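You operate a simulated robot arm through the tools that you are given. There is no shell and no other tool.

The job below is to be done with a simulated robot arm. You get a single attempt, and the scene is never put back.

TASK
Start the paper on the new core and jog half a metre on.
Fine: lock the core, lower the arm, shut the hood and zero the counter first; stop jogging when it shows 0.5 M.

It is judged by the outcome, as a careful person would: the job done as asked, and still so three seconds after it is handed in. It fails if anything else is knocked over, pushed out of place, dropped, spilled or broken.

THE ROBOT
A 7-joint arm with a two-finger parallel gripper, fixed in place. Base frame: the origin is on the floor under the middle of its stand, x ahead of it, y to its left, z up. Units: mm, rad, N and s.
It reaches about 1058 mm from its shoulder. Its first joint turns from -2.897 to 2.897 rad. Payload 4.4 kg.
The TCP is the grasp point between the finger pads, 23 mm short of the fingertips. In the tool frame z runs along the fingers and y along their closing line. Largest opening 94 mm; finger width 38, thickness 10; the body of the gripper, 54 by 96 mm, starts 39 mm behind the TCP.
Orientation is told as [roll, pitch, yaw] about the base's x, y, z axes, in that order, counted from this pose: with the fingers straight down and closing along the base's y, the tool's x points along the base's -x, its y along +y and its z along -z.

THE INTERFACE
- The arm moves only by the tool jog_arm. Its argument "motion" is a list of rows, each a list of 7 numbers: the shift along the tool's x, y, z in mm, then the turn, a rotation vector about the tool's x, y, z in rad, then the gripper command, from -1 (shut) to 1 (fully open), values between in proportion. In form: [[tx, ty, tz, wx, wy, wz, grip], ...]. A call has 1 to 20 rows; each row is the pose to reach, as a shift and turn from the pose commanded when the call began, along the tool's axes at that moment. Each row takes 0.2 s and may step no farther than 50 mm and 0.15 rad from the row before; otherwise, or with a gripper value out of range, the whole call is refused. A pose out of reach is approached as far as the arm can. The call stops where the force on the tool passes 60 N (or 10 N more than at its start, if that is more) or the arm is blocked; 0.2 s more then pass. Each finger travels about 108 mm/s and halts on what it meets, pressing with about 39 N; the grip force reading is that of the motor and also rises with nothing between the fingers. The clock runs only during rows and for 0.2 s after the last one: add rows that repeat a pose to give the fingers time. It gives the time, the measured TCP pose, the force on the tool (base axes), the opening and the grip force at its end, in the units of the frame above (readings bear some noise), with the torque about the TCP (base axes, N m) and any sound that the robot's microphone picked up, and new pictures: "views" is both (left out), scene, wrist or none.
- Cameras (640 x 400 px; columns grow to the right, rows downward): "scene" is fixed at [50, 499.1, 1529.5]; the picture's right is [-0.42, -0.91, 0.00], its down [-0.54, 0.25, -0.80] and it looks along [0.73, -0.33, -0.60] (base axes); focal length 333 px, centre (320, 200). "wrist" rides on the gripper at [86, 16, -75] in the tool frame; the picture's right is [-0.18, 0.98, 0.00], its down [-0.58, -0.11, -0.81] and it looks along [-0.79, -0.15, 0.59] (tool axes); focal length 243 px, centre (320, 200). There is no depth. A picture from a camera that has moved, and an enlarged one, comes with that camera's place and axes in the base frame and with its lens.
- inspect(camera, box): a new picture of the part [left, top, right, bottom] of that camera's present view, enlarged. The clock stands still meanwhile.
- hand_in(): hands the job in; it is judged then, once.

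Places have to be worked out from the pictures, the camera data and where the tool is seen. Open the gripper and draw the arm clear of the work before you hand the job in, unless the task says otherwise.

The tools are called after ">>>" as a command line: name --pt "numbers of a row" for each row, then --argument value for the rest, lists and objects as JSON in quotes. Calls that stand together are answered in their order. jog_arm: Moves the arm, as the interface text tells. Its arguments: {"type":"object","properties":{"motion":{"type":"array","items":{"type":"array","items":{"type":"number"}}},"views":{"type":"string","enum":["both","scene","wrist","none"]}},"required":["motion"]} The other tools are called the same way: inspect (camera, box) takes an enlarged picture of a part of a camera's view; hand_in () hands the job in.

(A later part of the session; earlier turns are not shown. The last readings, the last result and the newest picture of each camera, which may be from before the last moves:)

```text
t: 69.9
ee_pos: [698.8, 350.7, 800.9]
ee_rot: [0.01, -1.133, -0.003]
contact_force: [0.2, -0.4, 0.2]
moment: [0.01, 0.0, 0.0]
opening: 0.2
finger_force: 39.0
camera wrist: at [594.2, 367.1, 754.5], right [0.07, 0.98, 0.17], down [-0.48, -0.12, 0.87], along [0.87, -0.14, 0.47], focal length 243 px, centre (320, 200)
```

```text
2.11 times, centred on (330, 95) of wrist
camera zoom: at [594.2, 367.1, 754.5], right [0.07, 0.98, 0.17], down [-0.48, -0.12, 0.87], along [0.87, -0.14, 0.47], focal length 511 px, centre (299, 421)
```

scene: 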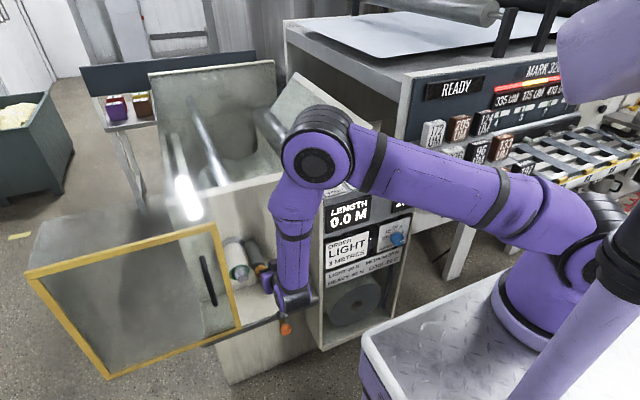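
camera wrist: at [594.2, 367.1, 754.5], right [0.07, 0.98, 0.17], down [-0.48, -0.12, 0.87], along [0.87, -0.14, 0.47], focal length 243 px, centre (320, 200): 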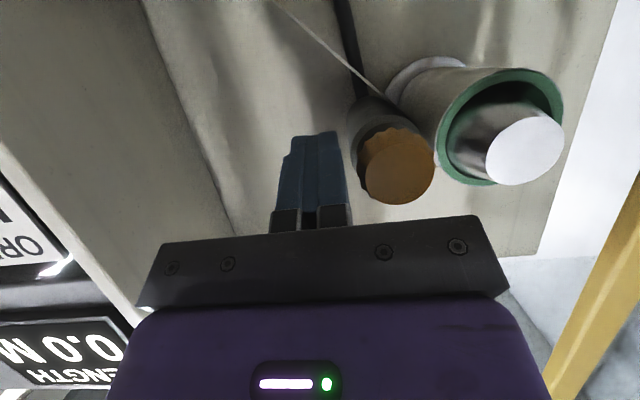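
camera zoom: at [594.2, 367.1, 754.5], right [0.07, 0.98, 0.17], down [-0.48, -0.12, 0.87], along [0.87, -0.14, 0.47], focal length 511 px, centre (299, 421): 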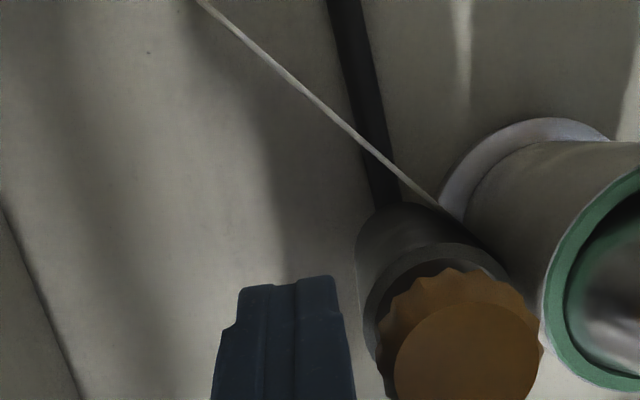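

The web runs under the roller into the nip. I'll push the knob in +y in small steps until it is firmly against the core.

>>> jog_arm --pt "0 4 0 0 0 0 -1" --pt "0 8 0 0 0 0 -1" --pt "0 11 0 0 0 0 -1" --pt "0 14 0 0 0 0 -1" --pt "0 17 0 0 0 0 -1" --pt "0 20 0 0 0 0 -1"

>>> inspect --camera "wrist" --box '[260, 20, 560, 210]'

```text
t: 71.2
ee_pos: [697.8, 360.6, 800.8]
ee_rot: [-0.012, -1.132, 0.005]
contact_force: [-9.3, -25.4, 14.2]
moment: [0.16, 0.02, 0.18]
opening: 0.0
finger_force: 39.5
stopped in row 6: the force on the tool passed its limit at 69 N (the readings are from after the stop); the commanded pose is now the measured one
camera wrist: at [594.6, 376.5, 754.5], right [0.08, 0.98, 0.16], down [-0.48, -0.1, 0.87], along [0.87, -0.15, 0.47], focal length 243 px, centre (320, 200)
```

scene: 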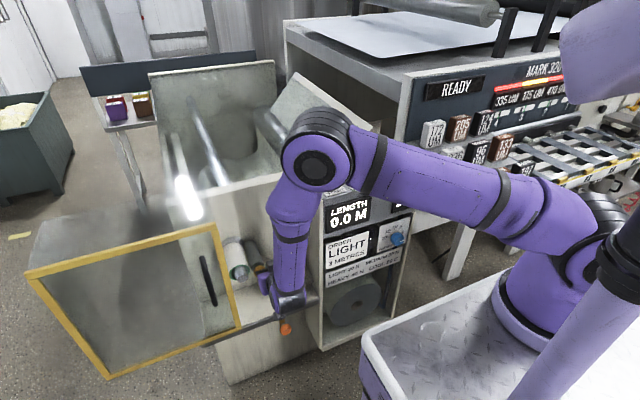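
wrist: 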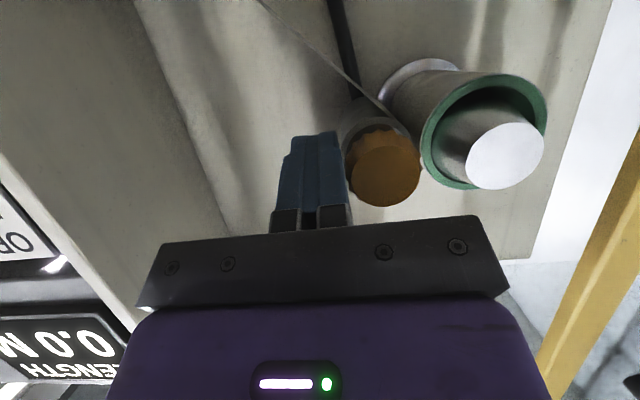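

```text
2.11 times, centred on (410, 115) of wrist
camera zoom: at [594.6, 376.5, 754.5], right [0.08, 0.98, 0.16], down [-0.48, -0.1, 0.87], along [0.87, -0.15, 0.47], focal length 511 px, centre (130, 379)
```

zoom: 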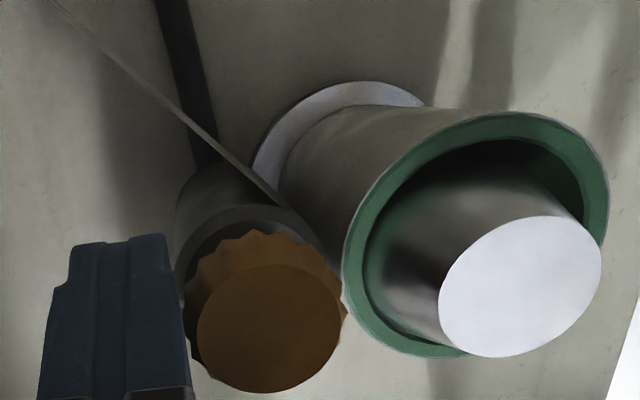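

The arm met a hard resistance almost where it already was, so it was already fully down. I'll look closely at the nip while I'm here.

>>> inspect --camera "wrist" --box '[340, 50, 460, 150]'

>>> inspect --camera "scene" --box '[220, 225, 290, 285]'

```text
4.00 times, centred on (400, 100) of wrist
camera zoom: at [594.6, 376.5, 754.5], right [0.08, 0.98, 0.16], down [-0.48, -0.1, 0.87], along [0.87, -0.15, 0.47], focal length 970 px, centre (0, 600)
```

zoom: 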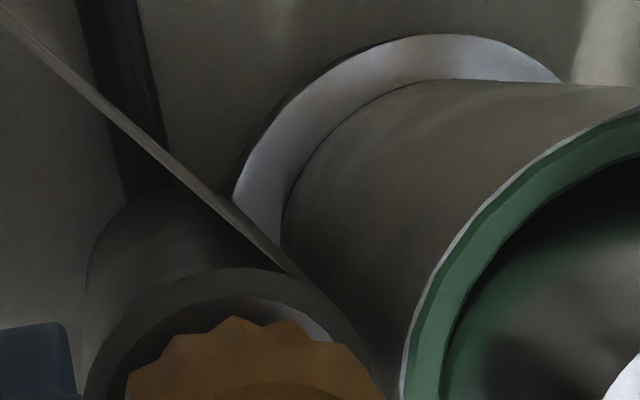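

```text
6.67 times, centred on (255, 255) of scene
camera zoom: at [50.0, 499.1, 1529.5], right [-0.42, -0.91, 0.0], down [-0.54, 0.25, -0.8], along [0.73, -0.33, -0.6], focal length 2220 px, centre (753, -167)
```

zoom: 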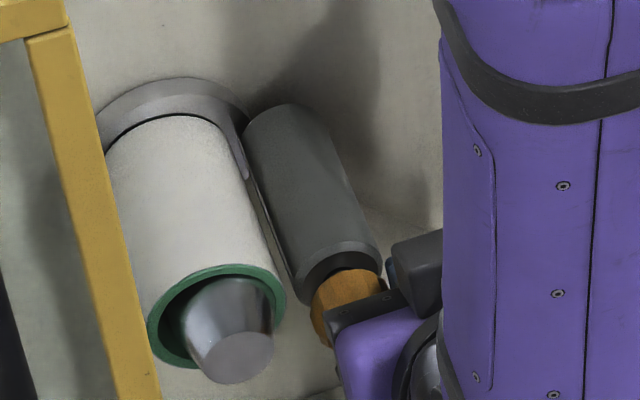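

Even under push, a gap remains, so the arm is at its own stop and was properly lowered. The core hangs off-centre and rocked toward one side rather than turning true, which suggests the core is not really clamped. I'll withdraw and re-check the CORE LOCK knob.

>>> jog_arm --pt "0 -8 0 0 0 0 -1" --pt "0 -12 -30 0 0 0 -1" --pt "0 -12 -70 0 0 0 -1" --pt "0 -12 -110 0 0 0 -1" --pt "-28 -12 -123 0 0.14 0 -1" --pt "-56 -12 -136 0 0.28 0 -1" --pt "-85 -12 -150 0 0.42 0 -1" --pt "-113 -12 -163 0 0.56 0 -1" --pt "-141 -12 -176 0 0.7 0 -1" --pt "-170 -12 -189 0 0.84 0 -1" --pt "-198 -12 -203 0 0.98 0 -1" --pt "-226 -12 -216 0 1.132 0 -1"

>>> inspect --camera "scene" --box '[210, 230, 290, 285]'

>>> inspect --camera "scene" --box '[300, 145, 350, 180]'

```text
refused: row 12 steps farther than a row can; nothing moved
```

```text
7.27 times, centred on (250, 258) of scene
camera zoom: at [50.0, 499.1, 1529.5], right [-0.42, -0.91, 0.0], down [-0.54, 0.25, -0.8], along [0.73, -0.33, -0.6], focal length 2422 px, centre (829, -218)
```

zoom: 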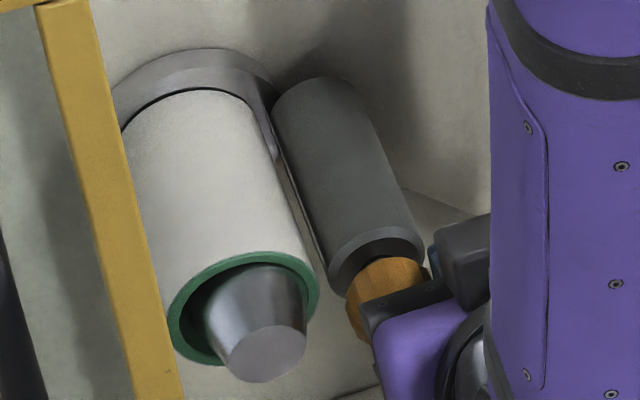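

```text
11.43 times, centred on (325, 162) of scene
camera zoom: at [50.0, 499.1, 1529.5], right [-0.42, -0.91, 0.0], down [-0.54, 0.25, -0.8], along [0.73, -0.33, -0.6], focal length 3806 px, centre (263, 629)
```

zoom: 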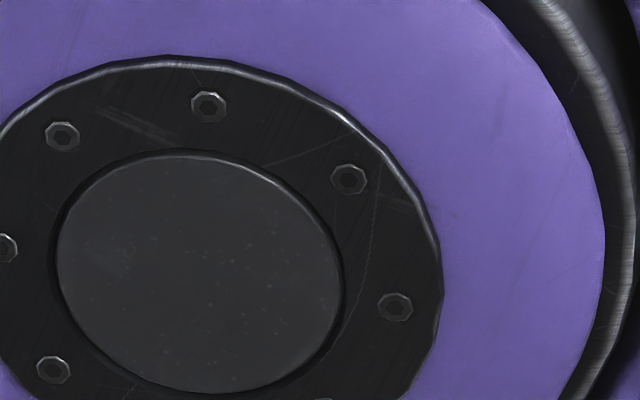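

The last row's turn was a hair too big, so I'll re-send with it trimmed.

>>> jog_arm --pt "0 -8 0 0 0 0 -1" --pt "0 -12 -30 0 0 0 -1" --pt "0 -12 -70 0 0 0 -1" --pt "0 -12 -110 0 0 0 -1" --pt "-28 -12 -123 0 0.14 0 -1" --pt "-56 -12 -136 0 0.28 0 -1" --pt "-85 -12 -150 0 0.42 0 -1" --pt "-113 -12 -163 0 0.56 0 -1" --pt "-141 -12 -176 0 0.7 0 -1" --pt "-170 -12 -189 0 0.84 0 -1" --pt "-198 -12 -203 0 0.98 0 -1" --pt "-226 -12 -216 0 1.12 0 -1"

>>> inspect --camera "scene" --box '[210, 230, 290, 285]'

>>> inspect --camera "scene" --box '[300, 145, 350, 180]'

```text
t: 73.8
ee_pos: [596.8, 354.7, 1098.2]
ee_rot: [-0.001, -0.01, 0.0]
contact_force: [0.2, 0.9, 0.6]
moment: [-0.06, -0.02, -0.02]
opening: 0.0
finger_force: 38.6
camera wrist: at [510.9, 369.8, 1173.5], right [0.18, 0.98, 0.0], down [0.57, -0.11, 0.81], along [0.8, -0.15, -0.58], focal length 243 px, centre (320, 200)
```

scene: 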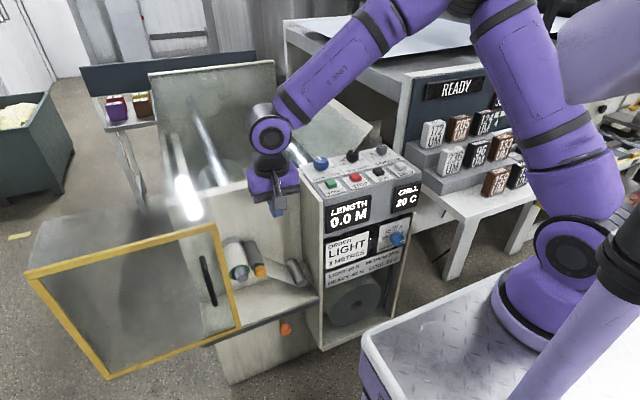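
wrist: 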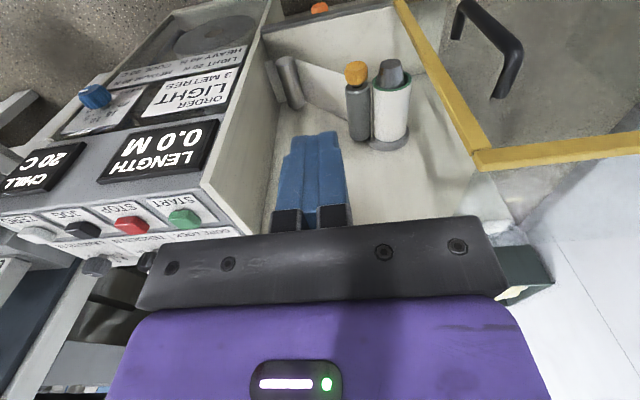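

```text
7.27 times, centred on (250, 258) of scene
camera zoom: at [50.0, 499.1, 1529.5], right [-0.42, -0.91, 0.0], down [-0.54, 0.25, -0.8], along [0.73, -0.33, -0.6], focal length 2422 px, centre (829, -218)
```

zoom: 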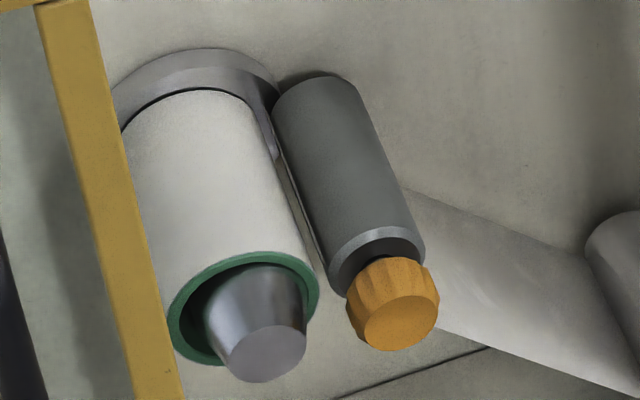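

```text
11.43 times, centred on (325, 162) of scene
camera zoom: at [50.0, 499.1, 1529.5], right [-0.42, -0.91, 0.0], down [-0.54, 0.25, -0.8], along [0.73, -0.33, -0.6], focal length 3806 px, centre (263, 629)
```

zoom: 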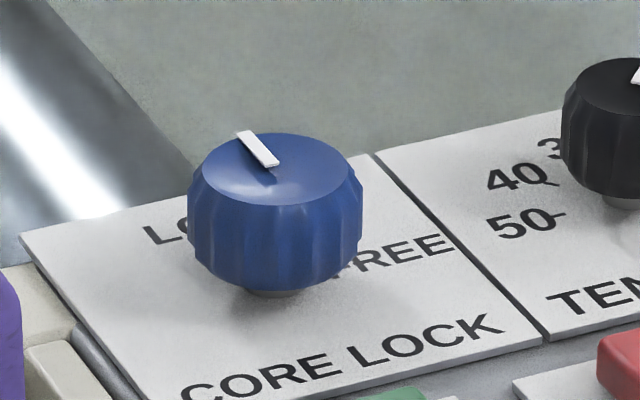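

I'll zoom the wrist camera on the core end to see how the spindle sits inside the core.

>>> inspect --camera "wrist" --box '[335, 45, 425, 155]'

>>> inspect --camera "scene" --box '[228, 255, 258, 280]'

```text
3.64 times, centred on (380, 100) of wrist
camera zoom: at [510.9, 369.8, 1173.5], right [0.18, 0.98, 0.0], down [0.57, -0.11, 0.81], along [0.8, -0.15, -0.58], focal length 882 px, centre (102, 564)
```

zoom: 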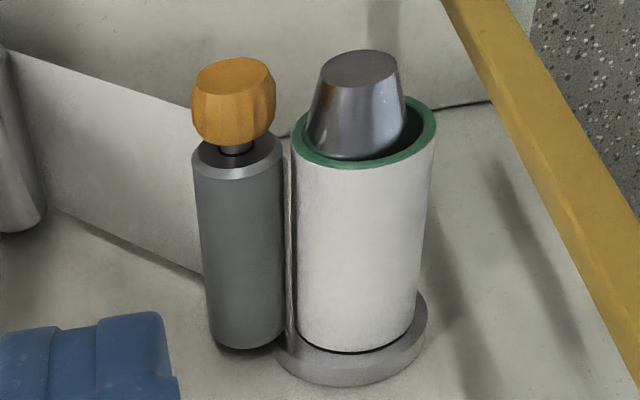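

```text
16.00 times, centred on (243, 268) of scene
camera zoom: at [50.0, 499.1, 1529.5], right [-0.42, -0.91, 0.0], down [-0.54, 0.25, -0.8], along [0.73, -0.33, -0.6], focal length 5328 px, centre (1552, -880)
```

zoom: 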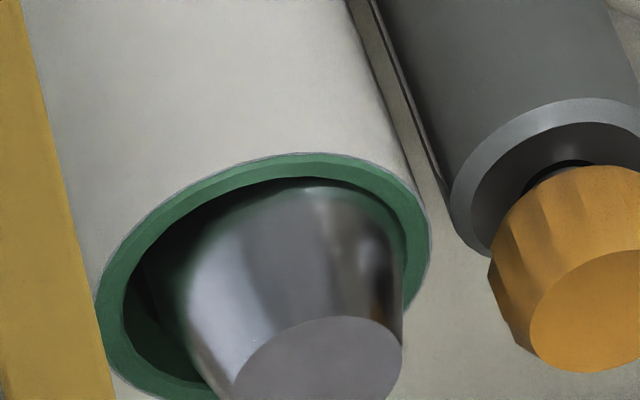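

The core sits off to +y on the spindle, with clearance all around, as if it is just hanging on it. I'll go back to the CORE LOCK knob, grip it, and test whether it turns further toward LOCK.

>>> jog_arm --pt "0 0 -35 0 0.01 0 -1" --pt "-30 -27 -35 0 0.01 0 0" --pt "-60 -54 -35 0 0.01 0 0.4" --pt "-90 -81 -35 0 0.01 0 0.4" --pt "-120 -108 -35 0 0.01 0 0.4" --pt "-150 -135 -35 0 0.01 0 0.4" --pt "-180 -162 -35 0 0.01 0 0.4" --pt "-210 -189 -35 0 0.01 0 0.4" --pt "-239 -217 -35 0 0.01 0 0.4" --pt "-239 -217 -5 0 0.01 0 0.4" --pt "-239 -217 30 0 0.01 0 0.4"

>>> inspect --camera "wrist" --box '[200, 0, 440, 200]'

```text
t: 76.2
ee_pos: [837.6, 134.1, 1071.2]
ee_rot: [-0.003, -0.003, 0.0]
contact_force: [-0.4, 0.4, 0.4]
moment: [-0.01, -0.03, 0.01]
opening: 65.7
finger_force: 0.0
camera wrist: at [752.5, 150.6, 1145.7], right [0.18, 0.98, 0.0], down [0.58, -0.11, 0.81], along [0.79, -0.15, -0.59], focal length 243 px, centre (320, 200)
```

scene: 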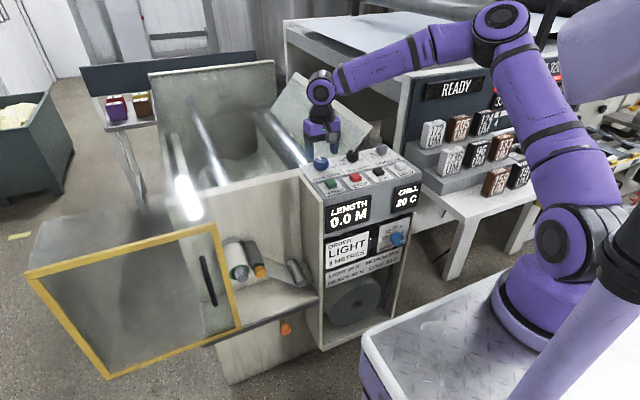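
wrist: 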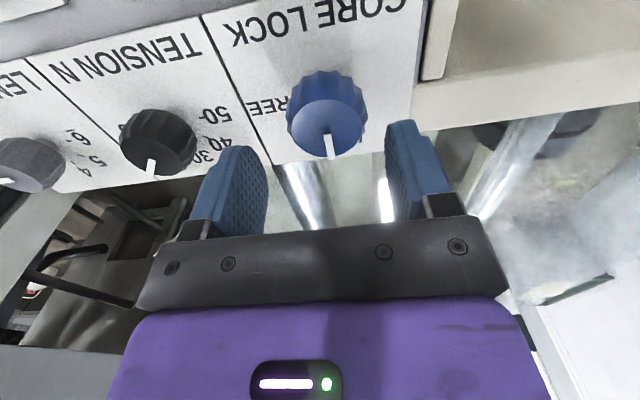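

```text
2.00 times, centred on (320, 100) of wrist
camera zoom: at [752.5, 150.6, 1145.7], right [0.18, 0.98, 0.0], down [0.58, -0.11, 0.81], along [0.79, -0.15, -0.59], focal length 485 px, centre (320, 400)
```

zoom: 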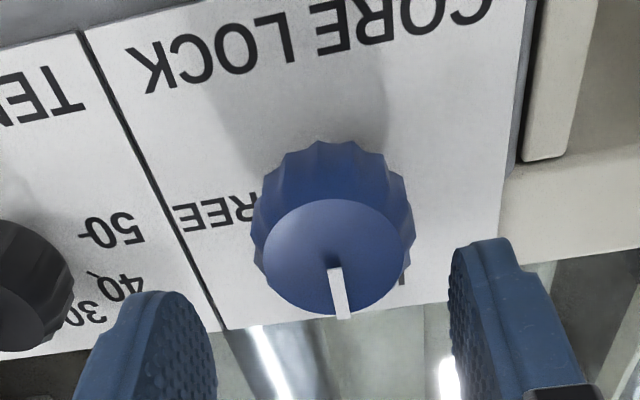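

The pointer sits at about 88–90° (LOCK). I'll grip the knob and try a gentle extra turn in the LOCK direction, watching the torque.

>>> jog_arm --pt "0 3.5 25 0 0 0 0.4" --pt "0 3.5 38 0 0 0 0.4" --pt "0 3.5 41 0 0 0 0.2" --pt "0 3.5 41 0 0 0 -0.1" --pt "0 3.5 41 0 0 0 -1" --pt "0 3.5 41 0 0 0 -1" --pt "0 3.5 41 0 0 -0.05 -1" --pt "0 3.5 41 0 0 -0.1 -1" --pt "0 3.5 41 0 0 -0.15 -1"

>>> inspect --camera "wrist" --box '[200, 50, 440, 240]'

```text
t: 78.2
ee_pos: [836.6, 138.0, 1029.7]
ee_rot: [-0.004, 0.0, 0.152]
contact_force: [-0.7, 4.5, 3.6]
moment: [0.55, -0.12, -0.33]
opening: 43.4
finger_force: 45.1
camera wrist: at [750.3, 142.1, 1104.6], right [0.04, 1.0, 0.0], down [0.59, -0.02, 0.81], along [0.81, -0.03, -0.59], focal length 243 px, centre (320, 200)
```

scene: 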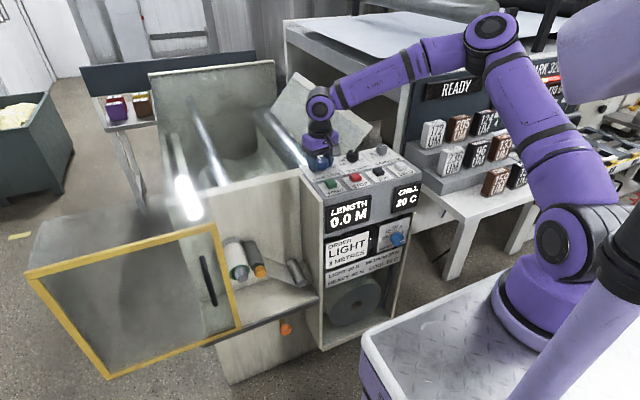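
wrist: 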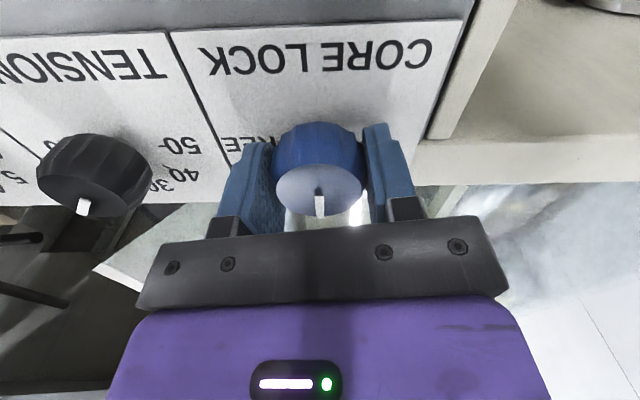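

```text
2.11 times, centred on (320, 145) of wrist
camera zoom: at [750.3, 142.1, 1104.6], right [0.04, 1.0, 0.0], down [0.59, -0.02, 0.81], along [0.81, -0.03, -0.59], focal length 511 px, centre (320, 316)
```

zoom: 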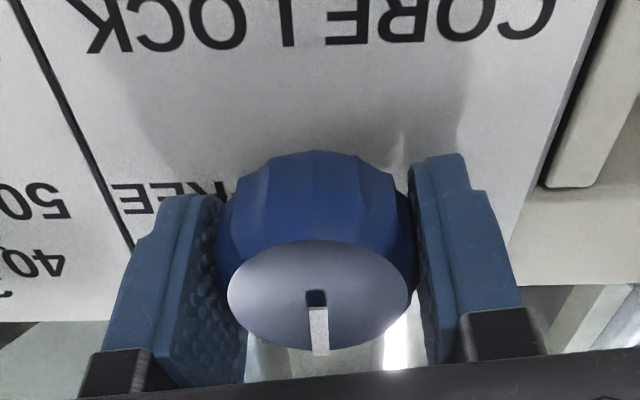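

The knob did not turn with the extra twist, so it is already hard against its LOCK stop. To learn whether the lock holds the core, I'll turn the knob to FREE and watch the core, then turn it fully back to LOCK.

>>> jog_arm --pt "0 0 0 0 0 0.14 -1" --pt "0 0 0 0 0 0.28 -1" --pt "0 0 0 0 0 0.42 -1" --pt "0 0 0 0 0 0.56 -1" --pt "0 0 0 0 0 0.7 -1" --pt "0 0 0 0 0 0.84 -1" --pt "0 0 0 0 0 0.98 -1" --views "both"

>>> inspect --camera "scene" --box '[210, 230, 290, 285]'

```text
t: 79.8
ee_pos: [836.3, 135.6, 1028.8]
ee_rot: [-0.002, -0.003, -0.835]
contact_force: [-20.5, -18.7, 16.6]
moment: [0.09, 0.58, 0.05]
opening: 43.3
finger_force: 44.6
camera wrist: at [791.3, 211.8, 1104.3], right [0.85, 0.52, 0.0], down [0.31, -0.5, 0.81], along [0.42, -0.69, -0.59], focal length 243 px, centre (320, 200)
```

scene: 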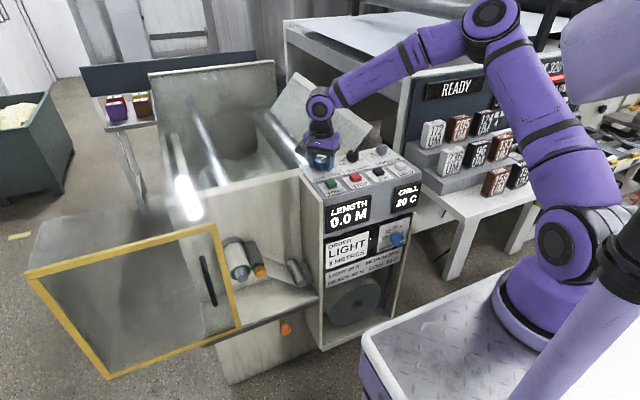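
wrist: 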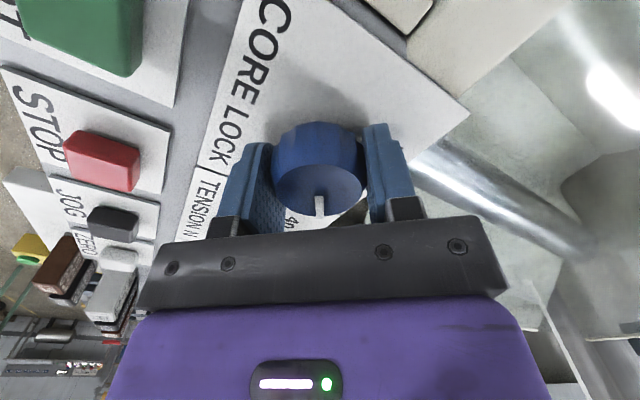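

```text
7.27 times, centred on (250, 258) of scene
camera zoom: at [50.0, 499.1, 1529.5], right [-0.42, -0.91, 0.0], down [-0.54, 0.25, -0.8], along [0.73, -0.33, -0.6], focal length 2422 px, centre (829, -218)
```

zoom: 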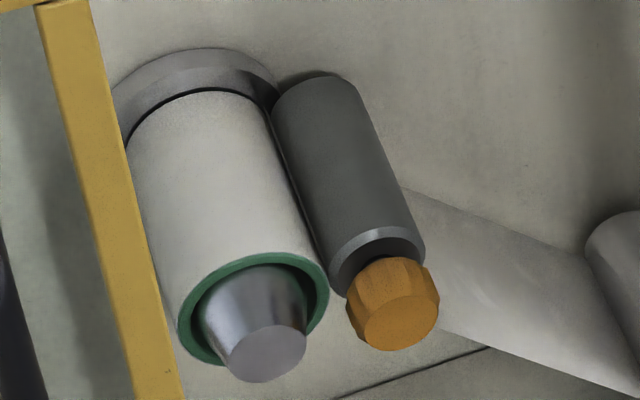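

When I turned the knob toward FREE, the core visibly swung down. So the lock works and the core had been clamped, just off-centre. I'll turn the knob back fully to LOCK, with a little over-travel against the stop.

>>> jog_arm --pt "0 0 0 0 0 -0.14 -1" --pt "0 0 0 0 0 -0.28 -1" --pt "0 0 0 0 0 -0.42 -1" --pt "0 0 0 0 0 -0.56 -1" --pt "0 0 0 0 0 -0.7 -1" --pt "0 0 0 0 0 -0.84 -1" --pt "0 0 0 0 0 -0.98 -1" --pt "0 0 0 0 0 -1.08 -1" --views "both"

>>> inspect --camera "scene" --box '[210, 230, 290, 285]'

>>> inspect --camera "wrist" --box '[200, 50, 440, 240]'

```text
t: 81.6
ee_pos: [837.6, 138.5, 1029.7]
ee_rot: [-0.002, 0.001, 0.253]
contact_force: [0.8, 5.4, 3.3]
moment: [0.44, -0.09, -1.08]
opening: 43.5
finger_force: 45.0
camera wrist: at [750.7, 133.4, 1104.1], right [-0.07, 1.0, 0.0], down [0.59, 0.04, 0.81], along [0.81, 0.05, -0.59], focal length 243 px, centre (320, 200)
```

scene: 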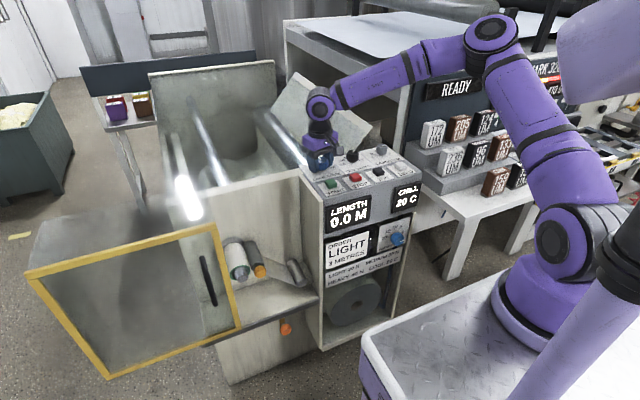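
wrist: 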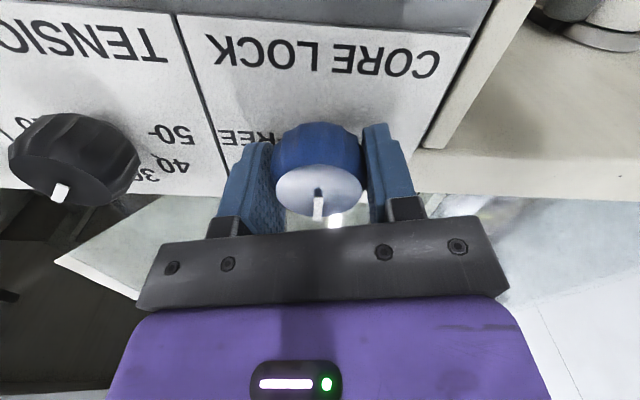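

```text
7.27 times, centred on (250, 258) of scene
camera zoom: at [50.0, 499.1, 1529.5], right [-0.42, -0.91, 0.0], down [-0.54, 0.25, -0.8], along [0.73, -0.33, -0.6], focal length 2422 px, centre (829, -218)
```

zoom: 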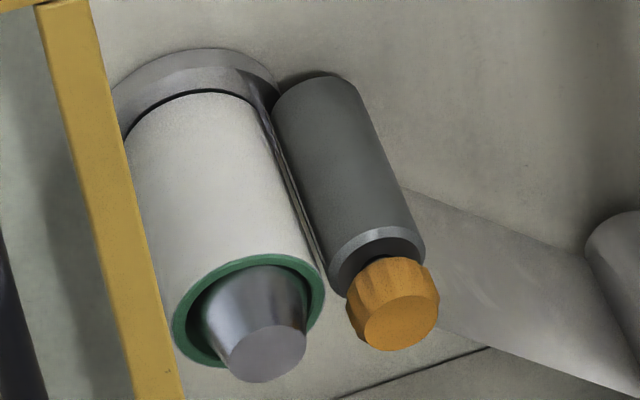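

```text
2.11 times, centred on (320, 145) of wrist
camera zoom: at [750.7, 133.4, 1104.1], right [-0.07, 1.0, 0.0], down [0.59, 0.04, 0.81], along [0.81, 0.05, -0.59], focal length 511 px, centre (320, 316)
```

zoom: 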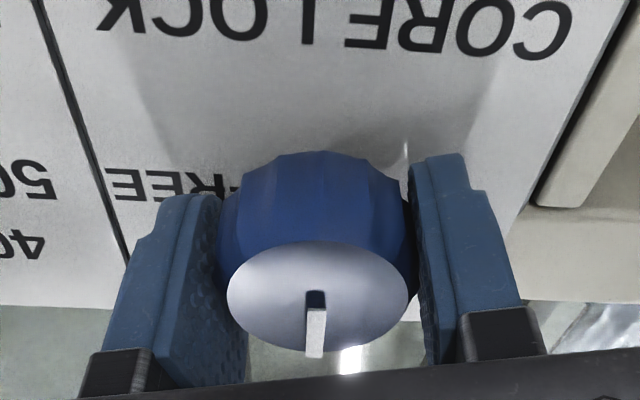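

The core is clamped again. I'll release the knob, lift, and travel back toward the hood handle.

>>> jog_arm --pt "0 0 0 0 0 0 0.4" --pt "0 0 0 0 0 0 0.4" --pt "0 0 -40 0 0 0 0.4" --pt "0 0 -85 0 0 0 0.4" --pt "0 0 -120 0 0 0 0.4" --pt "14.4 43.4 -120 0 0 0.05 0.4" --pt "28.8 86.8 -120 0 0 0.1 0.3" --pt "43.2 130 -120 0 0 0.15 0.28" --pt "57.6 173.5 -120 0 0 0.2 0.28" --pt "72 217 -120 0 0 0.253 0.28" --pt "86.4 260 -120 0 0 0.253 0.28" --pt "100.8 303.6 -120 0 0 0.253 0.28" --pt "115.2 347 -120 0 0 0.253 0.28" --pt "129.6 390.3 -120 0 0 0.253 0.28" --pt "144 433.7 -120 0 0 0.253 0.28" --views "scene"

>>> inspect --camera "scene" --box '[300, 145, 350, 180]'

```text
t: 84.8
ee_pos: [590.3, 523.8, 1147.9]
ee_rot: [-0.004, -0.003, -0.007]
contact_force: [0.7, -0.6, -0.5]
moment: [0.05, 0.09, 0.01]
opening: 60.4
finger_force: 0.1
```

scene: 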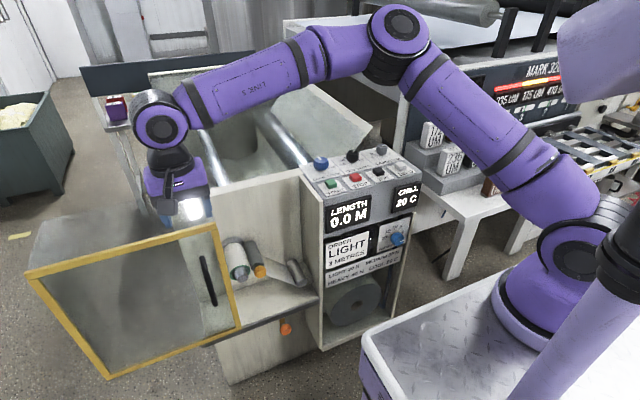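

```text
11.43 times, centred on (325, 162) of scene
camera zoom: at [50.0, 499.1, 1529.5], right [-0.42, -0.91, 0.0], down [-0.54, 0.25, -0.8], along [0.73, -0.33, -0.6], focal length 3806 px, centre (263, 629)
```

zoom: 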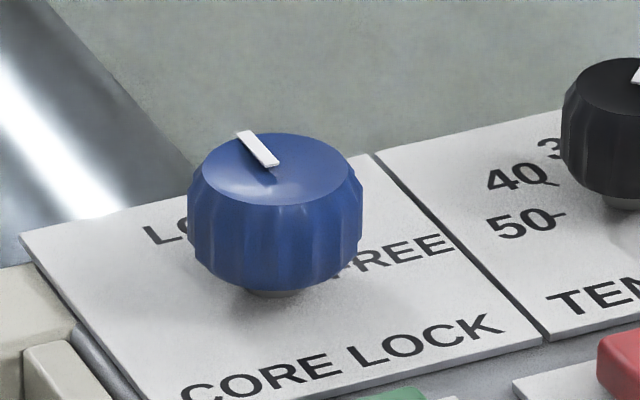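

>>> inspect --camera "scene" --box '[225, 235, 275, 280]'

>>> jog_arm --pt "0 0 30 0 -0.14 0 0.28" --pt "0 0 65 0 -0.28 0 0.28" --pt "0 0 100 0 -0.42 0 0.28" --pt "0 0 135 0 -0.56 0 0.28" --pt "0 0 170 0 -0.7 0 0.28" --pt "0 0 205 0 -0.84 0 0.28" --pt "0 0 240 0 -0.98 0 0.28" --pt "0 0 268 0 -1.125 0 0.28" --pt "0 0 268 0 -1.125 0 0.28"

>>> inspect --camera "wrist" --box '[160, 0, 480, 230]'

```text
8.89 times, centred on (250, 258) of scene
camera zoom: at [50.0, 499.1, 1529.5], right [-0.42, -0.91, 0.0], down [-0.54, 0.25, -0.8], along [0.73, -0.33, -0.6], focal length 2960 px, centre (942, -311)
```

zoom: 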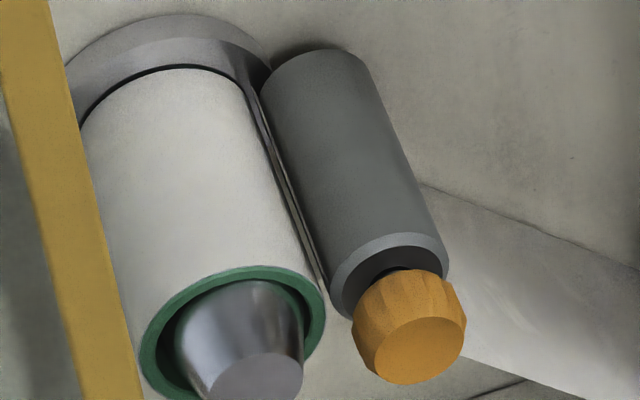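

```text
t: 86.8
ee_pos: [590.9, 523.2, 880.9]
ee_rot: [-0.007, -1.127, 0.003]
contact_force: [0.6, 0.3, 0.6]
moment: [0.01, 0.03, -0.05]
opening: 60.1
finger_force: 0.0
camera wrist: at [487.1, 539.1, 835.3], right [0.08, 0.98, 0.16], down [-0.48, -0.1, 0.87], along [0.87, -0.15, 0.46], focal length 243 px, centre (320, 200)
```

scene: 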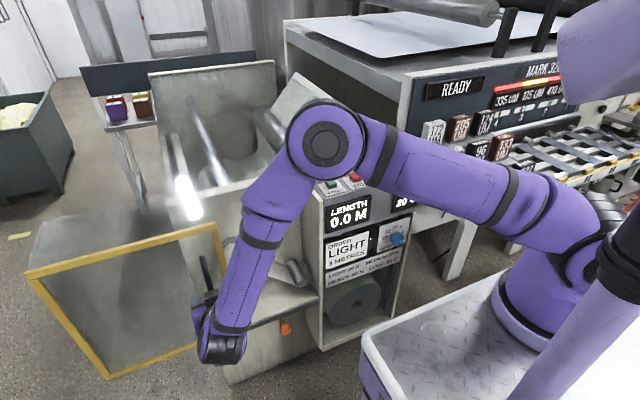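
wrist: 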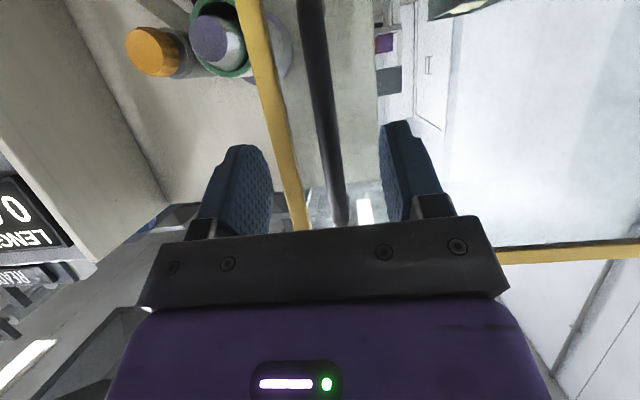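

```text
1.74 times, centred on (320, 115) of wrist
camera zoom: at [487.1, 539.1, 835.3], right [0.08, 0.98, 0.16], down [-0.48, -0.1, 0.87], along [0.87, -0.15, 0.46], focal length 422 px, centre (320, 348)
```

zoom: 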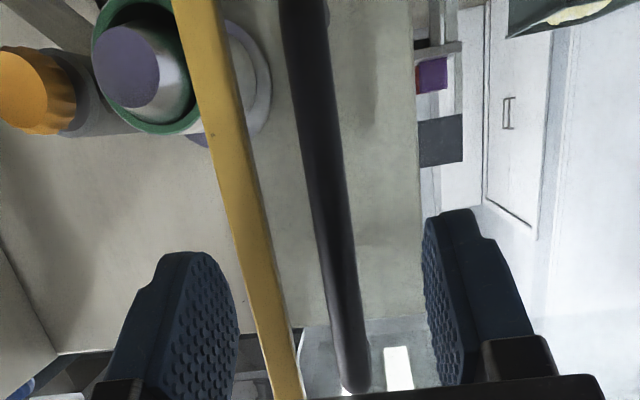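

The nip gap is now smaller and the handle bar is lined up at y≈527. I'll grip it and slide the hood shut again.

>>> jog_arm --pt "-5 2 26 0 0 0 0.28" --pt "-10 3 47 0 0 0 0.28" --pt "-11 3 51 0 0 0 0.28" --pt "-11 3 51 0 0 0 0" --pt "-11 3 51 0 0 0 -0.5" --pt "-11 3 51 0 0 0 -1" --pt "-11 3 51 0 0 0 -1" --pt "-11 -7 51 0 0 0 -1" --pt "-11 -27 51 0 0 0 -1" --pt "-11 -52 51 0 0 0 -1" --pt "-11 -77 51 0 0 0 -1" --pt "-11 -102 51 0 0 0 -1" --pt "-11 -127 51 0 0 0 -1" --pt "-11 -152 51 0 0 0 -1" --pt "-11 -177 51 0 0 0 -1" --pt "-11 -202 51 0 0 0 -1" --views "scene"

```text
t: 90.2
ee_pos: [642.7, 319.5, 867.7]
ee_rot: [-0.008, -1.127, 0.003]
contact_force: [6.3, -0.5, 8.6]
moment: [0.66, 0.33, -0.21]
opening: 13.8
finger_force: 44.8
```

scene: 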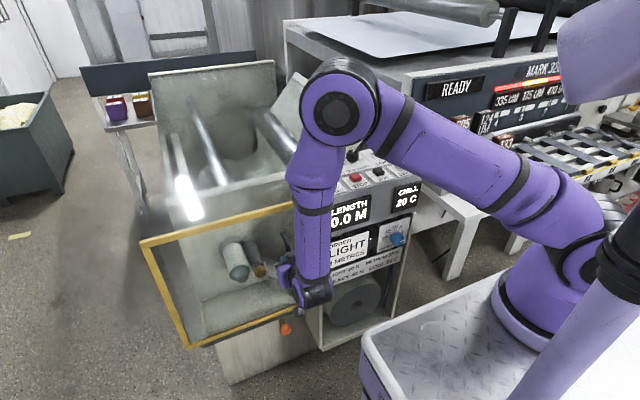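

Nearly shut: y=319, with the stop at about 263. I'll creep in until the end stop is felt.

>>> jog_arm --pt "0 -14 0 0 0 0 -1" --pt "0 -28 0 0 0 0 -1" --pt "0 -40 0 0 0 0 -1" --pt "0 -48 0 0 0 0 -1" --pt "0 -54 0 0 0 0 -1" --pt "0 -58 0 0 0 0 -1" --pt "0 -62 0 0 0 0 -1" --pt "0 -66 0 0 0 0 -1" --views "none"

```text
t: 92.1
ee_pos: [641.1, 260.3, 868.5]
ee_rot: [0.008, -1.126, 0.002]
contact_force: [13.5, 23.8, -17.1]
moment: [-0.86, 0.34, -0.08]
opening: 14.0
finger_force: 45.8
stopped in row 8: the force on the tool passed its limit at 62 N (the readings are from after the stop); the commanded pose is now the measured one
```

The hood is shut on its stop. I'll release, back out, and raise to vertical.

>>> jog_arm --pt "0 0 0 0 0 0 -0.4" --pt "0 0 0 0 0 0 0.2" --pt "0 0 0 0 0 0 0.2" --pt "0 0 -25 0 0 0 0.2" --pt "0 0 -60 0 0 0 0.2" --pt "-26 0 -72 0 0.14 0 0" --pt "-52 0 -85 0 0.28 0 -0.5" --pt "-78 0 -97 0 0.42 0 -1" --pt "-104 0 -110 0 0.56 0 -1" --pt "-130 0 -122 0 0.7 0 -1" --pt "-156 0 -134 0 0.84 0 -1" --pt "-182 0 -147 0 0.98 0 -1" --pt "-208 0 -159 0 1.12 0 -1" --views "both"

>>> inspect --camera "scene" --box '[225, 235, 275, 280]'

```text
t: 94.9
ee_pos: [585.9, 260.2, 1127.0]
ee_rot: [0.004, -0.005, 0.009]
contact_force: [-0.7, 1.0, 0.6]
moment: [-0.05, -0.03, -0.02]
opening: 0.3
finger_force: 38.6
camera wrist: at [499.5, 275.1, 1201.2], right [0.18, 0.98, 0.0], down [0.58, -0.11, 0.81], along [0.8, -0.14, -0.59], focal length 243 px, centre (320, 200)
```

scene: 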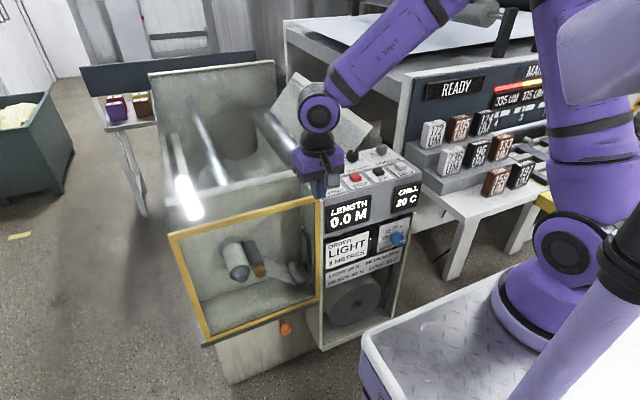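
wrist: 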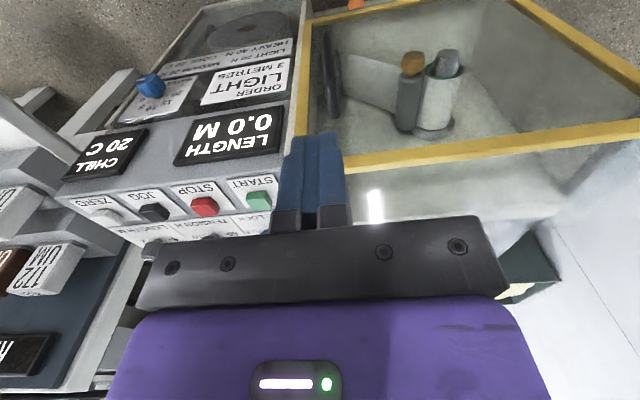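

```text
8.89 times, centred on (250, 258) of scene
camera zoom: at [50.0, 499.1, 1529.5], right [-0.42, -0.91, 0.0], down [-0.54, 0.25, -0.8], along [0.73, -0.33, -0.6], focal length 2960 px, centre (942, -311)
```

zoom: 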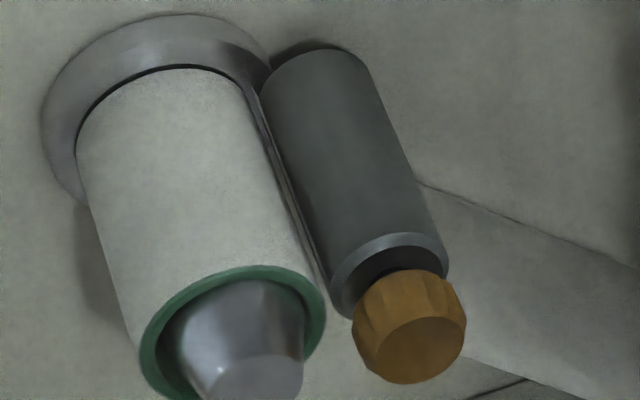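

The hood is shut and the roller is at its stop. I'll return above JOG and hover.

>>> jog_arm --pt "-22.7 -38.5 0 0 0 0 -1" --pt "-45.4 -77 0 0 0 0 -1" --pt "-68.1 -115.6 0 0 0 0 -1" --pt "-90.9 -154 0 0 0 0 -1" --pt "-113.6 -192.7 0 0 0 0 -1" --pt "-136.3 -231 0 0 0 0 -1" --pt "-159 -270 0 0 0 0 -1" --pt "-159 -270 40 0 0 0 -1" --pt "-159 -270 78 0 0 0 -1" --views "wrist"

```text
t: 96.9
ee_pos: [747.1, -10.6, 1049.0]
ee_rot: [0.003, -0.008, 0.007]
contact_force: [-0.2, -0.7, 0.6]
moment: [-0.01, -0.05, 0.02]
opening: 0.1
finger_force: 38.9
camera wrist: at [662.2, 6.0, 1123.9], right [0.18, 0.98, 0.0], down [0.58, -0.11, 0.81], along [0.8, -0.14, -0.59], focal length 243 px, centre (320, 200)
```

wrist: 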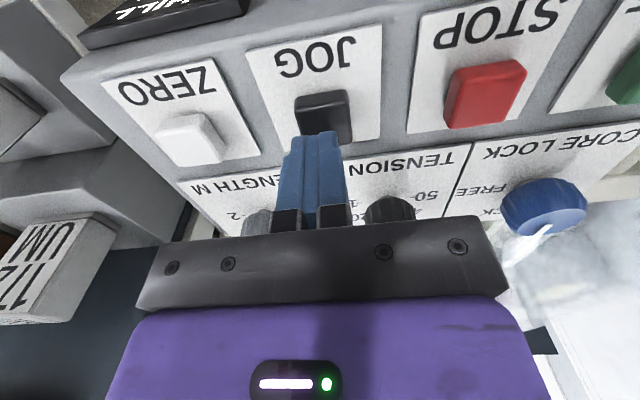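

Now I press JOG and hold, in short increments, watching the counter, core and roller.

>>> jog_arm --pt "0 0 11 0 0 0 -1" --pt "0 0 12.5 0 0 0 -1" --views "none"

>>> inspect --camera "scene" --box '[210, 180, 390, 290]'

>>> inspect --camera "scene" --box '[225, 235, 275, 280]'

```text
t: 97.5
ee_pos: [750.5, -10.5, 1036.4]
ee_rot: [0.004, -0.008, 0.006]
contact_force: [3.8, 0.7, 11.9]
moment: [-0.02, 0.12, 0.03]
opening: 0.0
finger_force: 39.1
heard: click
```

```text
3.56 times, centred on (300, 235) of scene
camera zoom: at [50.0, 499.1, 1529.5], right [-0.42, -0.91, 0.0], down [-0.54, 0.25, -0.8], along [0.73, -0.33, -0.6], focal length 1184 px, centre (391, 76)
```

zoom: 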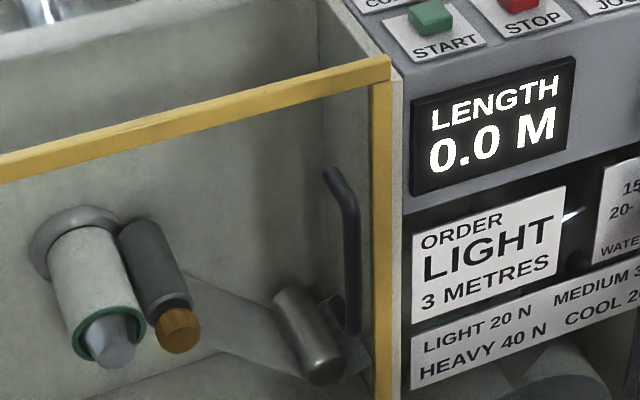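

```text
8.89 times, centred on (250, 258) of scene
camera zoom: at [50.0, 499.1, 1529.5], right [-0.42, -0.91, 0.0], down [-0.54, 0.25, -0.8], along [0.73, -0.33, -0.6], focal length 2960 px, centre (942, -311)
```

zoom: 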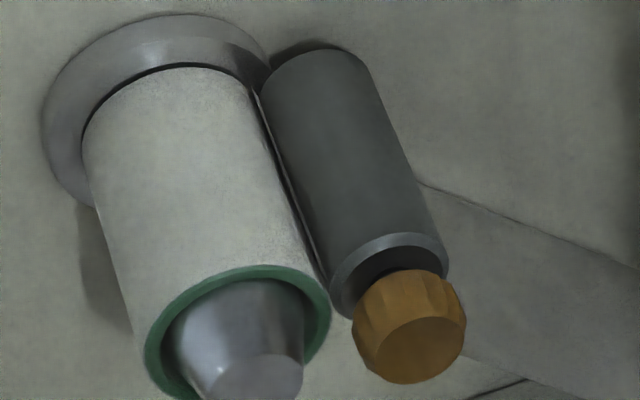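

>>> jog_arm --pt "0 0 0.5 0 0 0 -1" --views "none"

>>> inspect --camera "scene" --box '[210, 180, 390, 290]'

>>> inspect --camera "scene" --box '[225, 235, 275, 280]'

```text
t: 97.9
ee_pos: [747.8, -9.4, 1036.7]
ee_rot: [0.004, -0.01, 0.005]
contact_force: [8.0, 1.0, 32.4]
moment: [0.04, 0.25, -0.03]
opening: 0.0
finger_force: 39.5
```

```text
3.56 times, centred on (300, 235) of scene
camera zoom: at [50.0, 499.1, 1529.5], right [-0.42, -0.91, 0.0], down [-0.54, 0.25, -0.8], along [0.73, -0.33, -0.6], focal length 1184 px, centre (391, 76)
```

zoom: 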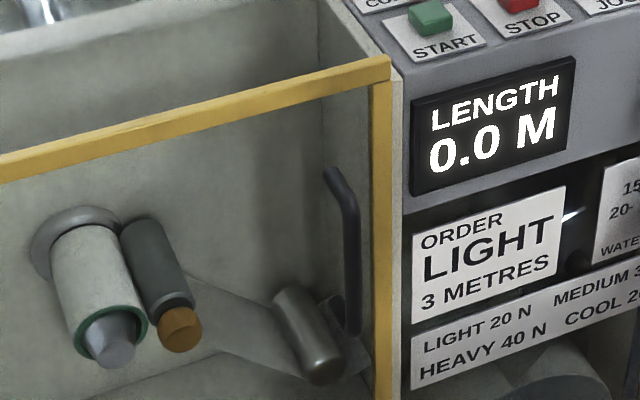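

```text
8.89 times, centred on (250, 258) of scene
camera zoom: at [50.0, 499.1, 1529.5], right [-0.42, -0.91, 0.0], down [-0.54, 0.25, -0.8], along [0.73, -0.33, -0.6], focal length 2960 px, centre (942, -311)
```

zoom: 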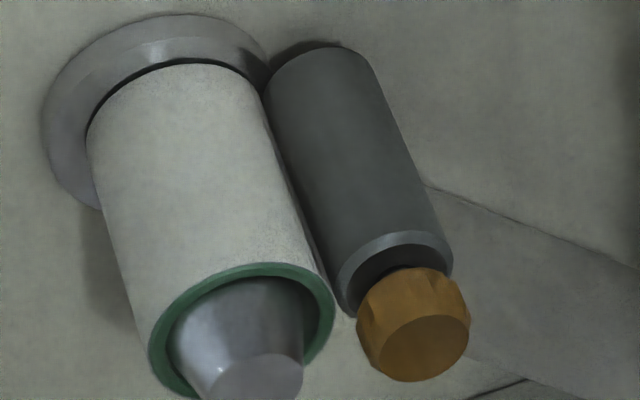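

>>> jog_arm --pt "0 0 0 0 0 0 -1" --views "none"

>>> inspect --camera "scene" --box '[210, 180, 390, 290]'

>>> inspect --camera "scene" --box '[225, 235, 275, 280]'

```text
t: 98.3
ee_pos: [748.0, -10.1, 1036.9]
ee_rot: [0.003, -0.009, 0.007]
contact_force: [12.4, 3.1, 43.2]
moment: [0.1, 0.26, -0.05]
opening: 0.2
finger_force: 39.3
```

```text
3.56 times, centred on (300, 235) of scene
camera zoom: at [50.0, 499.1, 1529.5], right [-0.42, -0.91, 0.0], down [-0.54, 0.25, -0.8], along [0.73, -0.33, -0.6], focal length 1184 px, centre (391, 76)
```

zoom: 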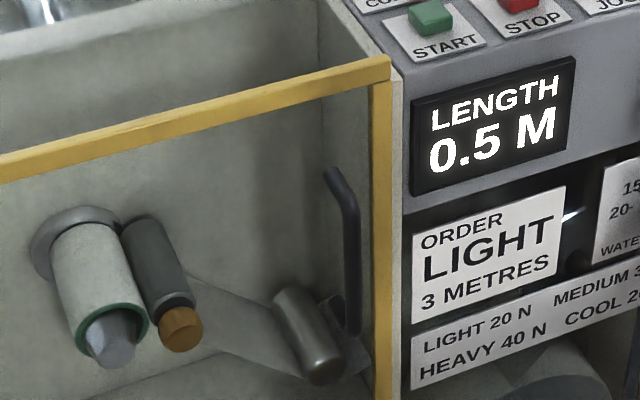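

```text
8.89 times, centred on (250, 258) of scene
camera zoom: at [50.0, 499.1, 1529.5], right [-0.42, -0.91, 0.0], down [-0.54, 0.25, -0.8], along [0.73, -0.33, -0.6], focal length 2960 px, centre (942, -311)
```

zoom: 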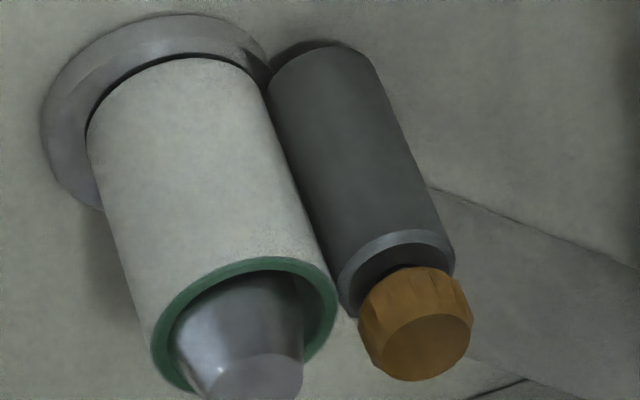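

The counter just jumped straight to 0.5 M. It evidently shows only half-metre steps, so the jogging was being counted all along. I'll release JOG immediately and lift clear.

>>> jog_arm --pt "0 0 -30 0 0 0 -1" --pt "0 0 -60 0 0 0 -1" --views "scene"

>>> inspect --camera "scene" --box '[210, 180, 390, 290]'

>>> inspect --camera "scene" --box '[225, 235, 275, 280]'

```text
t: 98.9
ee_pos: [748.0, -11.1, 1093.7]
ee_rot: [0.003, -0.004, 0.005]
contact_force: [0.3, -0.6, 0.0]
moment: [0.03, 0.0, 0.02]
opening: 0.0
finger_force: 38.5
```

scene: 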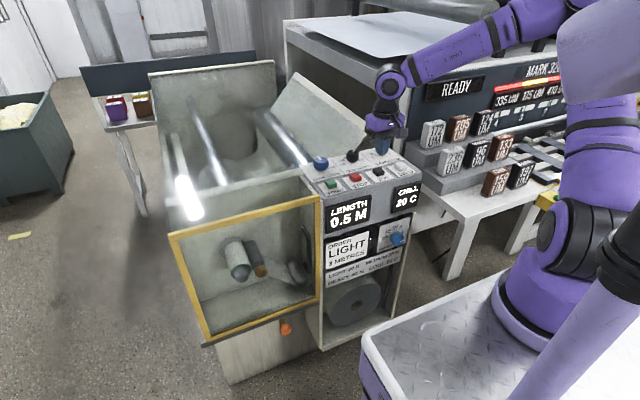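

```text
3.56 times, centred on (300, 235) of scene
camera zoom: at [50.0, 499.1, 1529.5], right [-0.42, -0.91, 0.0], down [-0.54, 0.25, -0.8], along [0.73, -0.33, -0.6], focal length 1184 px, centre (391, 76)
```

zoom: 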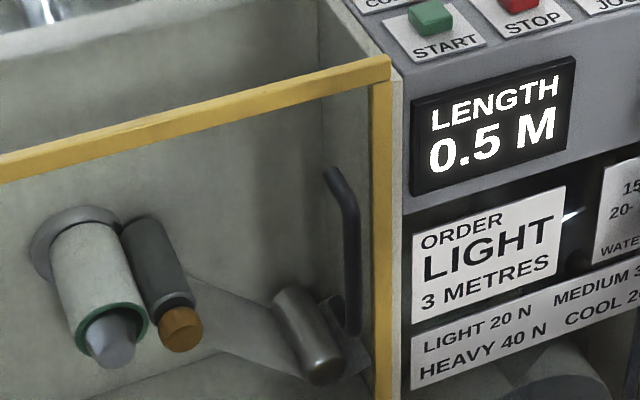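

```text
8.89 times, centred on (250, 258) of scene
camera zoom: at [50.0, 499.1, 1529.5], right [-0.42, -0.91, 0.0], down [-0.54, 0.25, -0.8], along [0.73, -0.33, -0.6], focal length 2960 px, centre (942, -311)
```

zoom: 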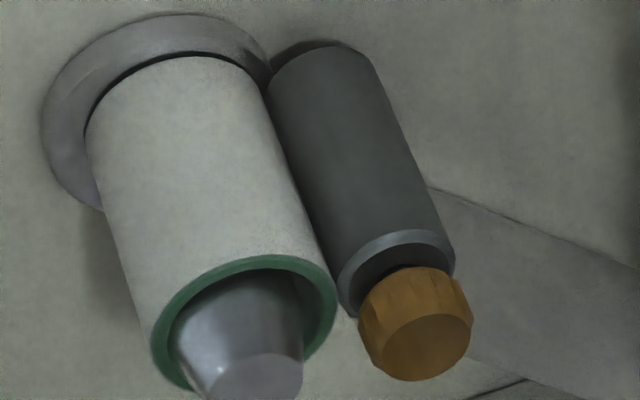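

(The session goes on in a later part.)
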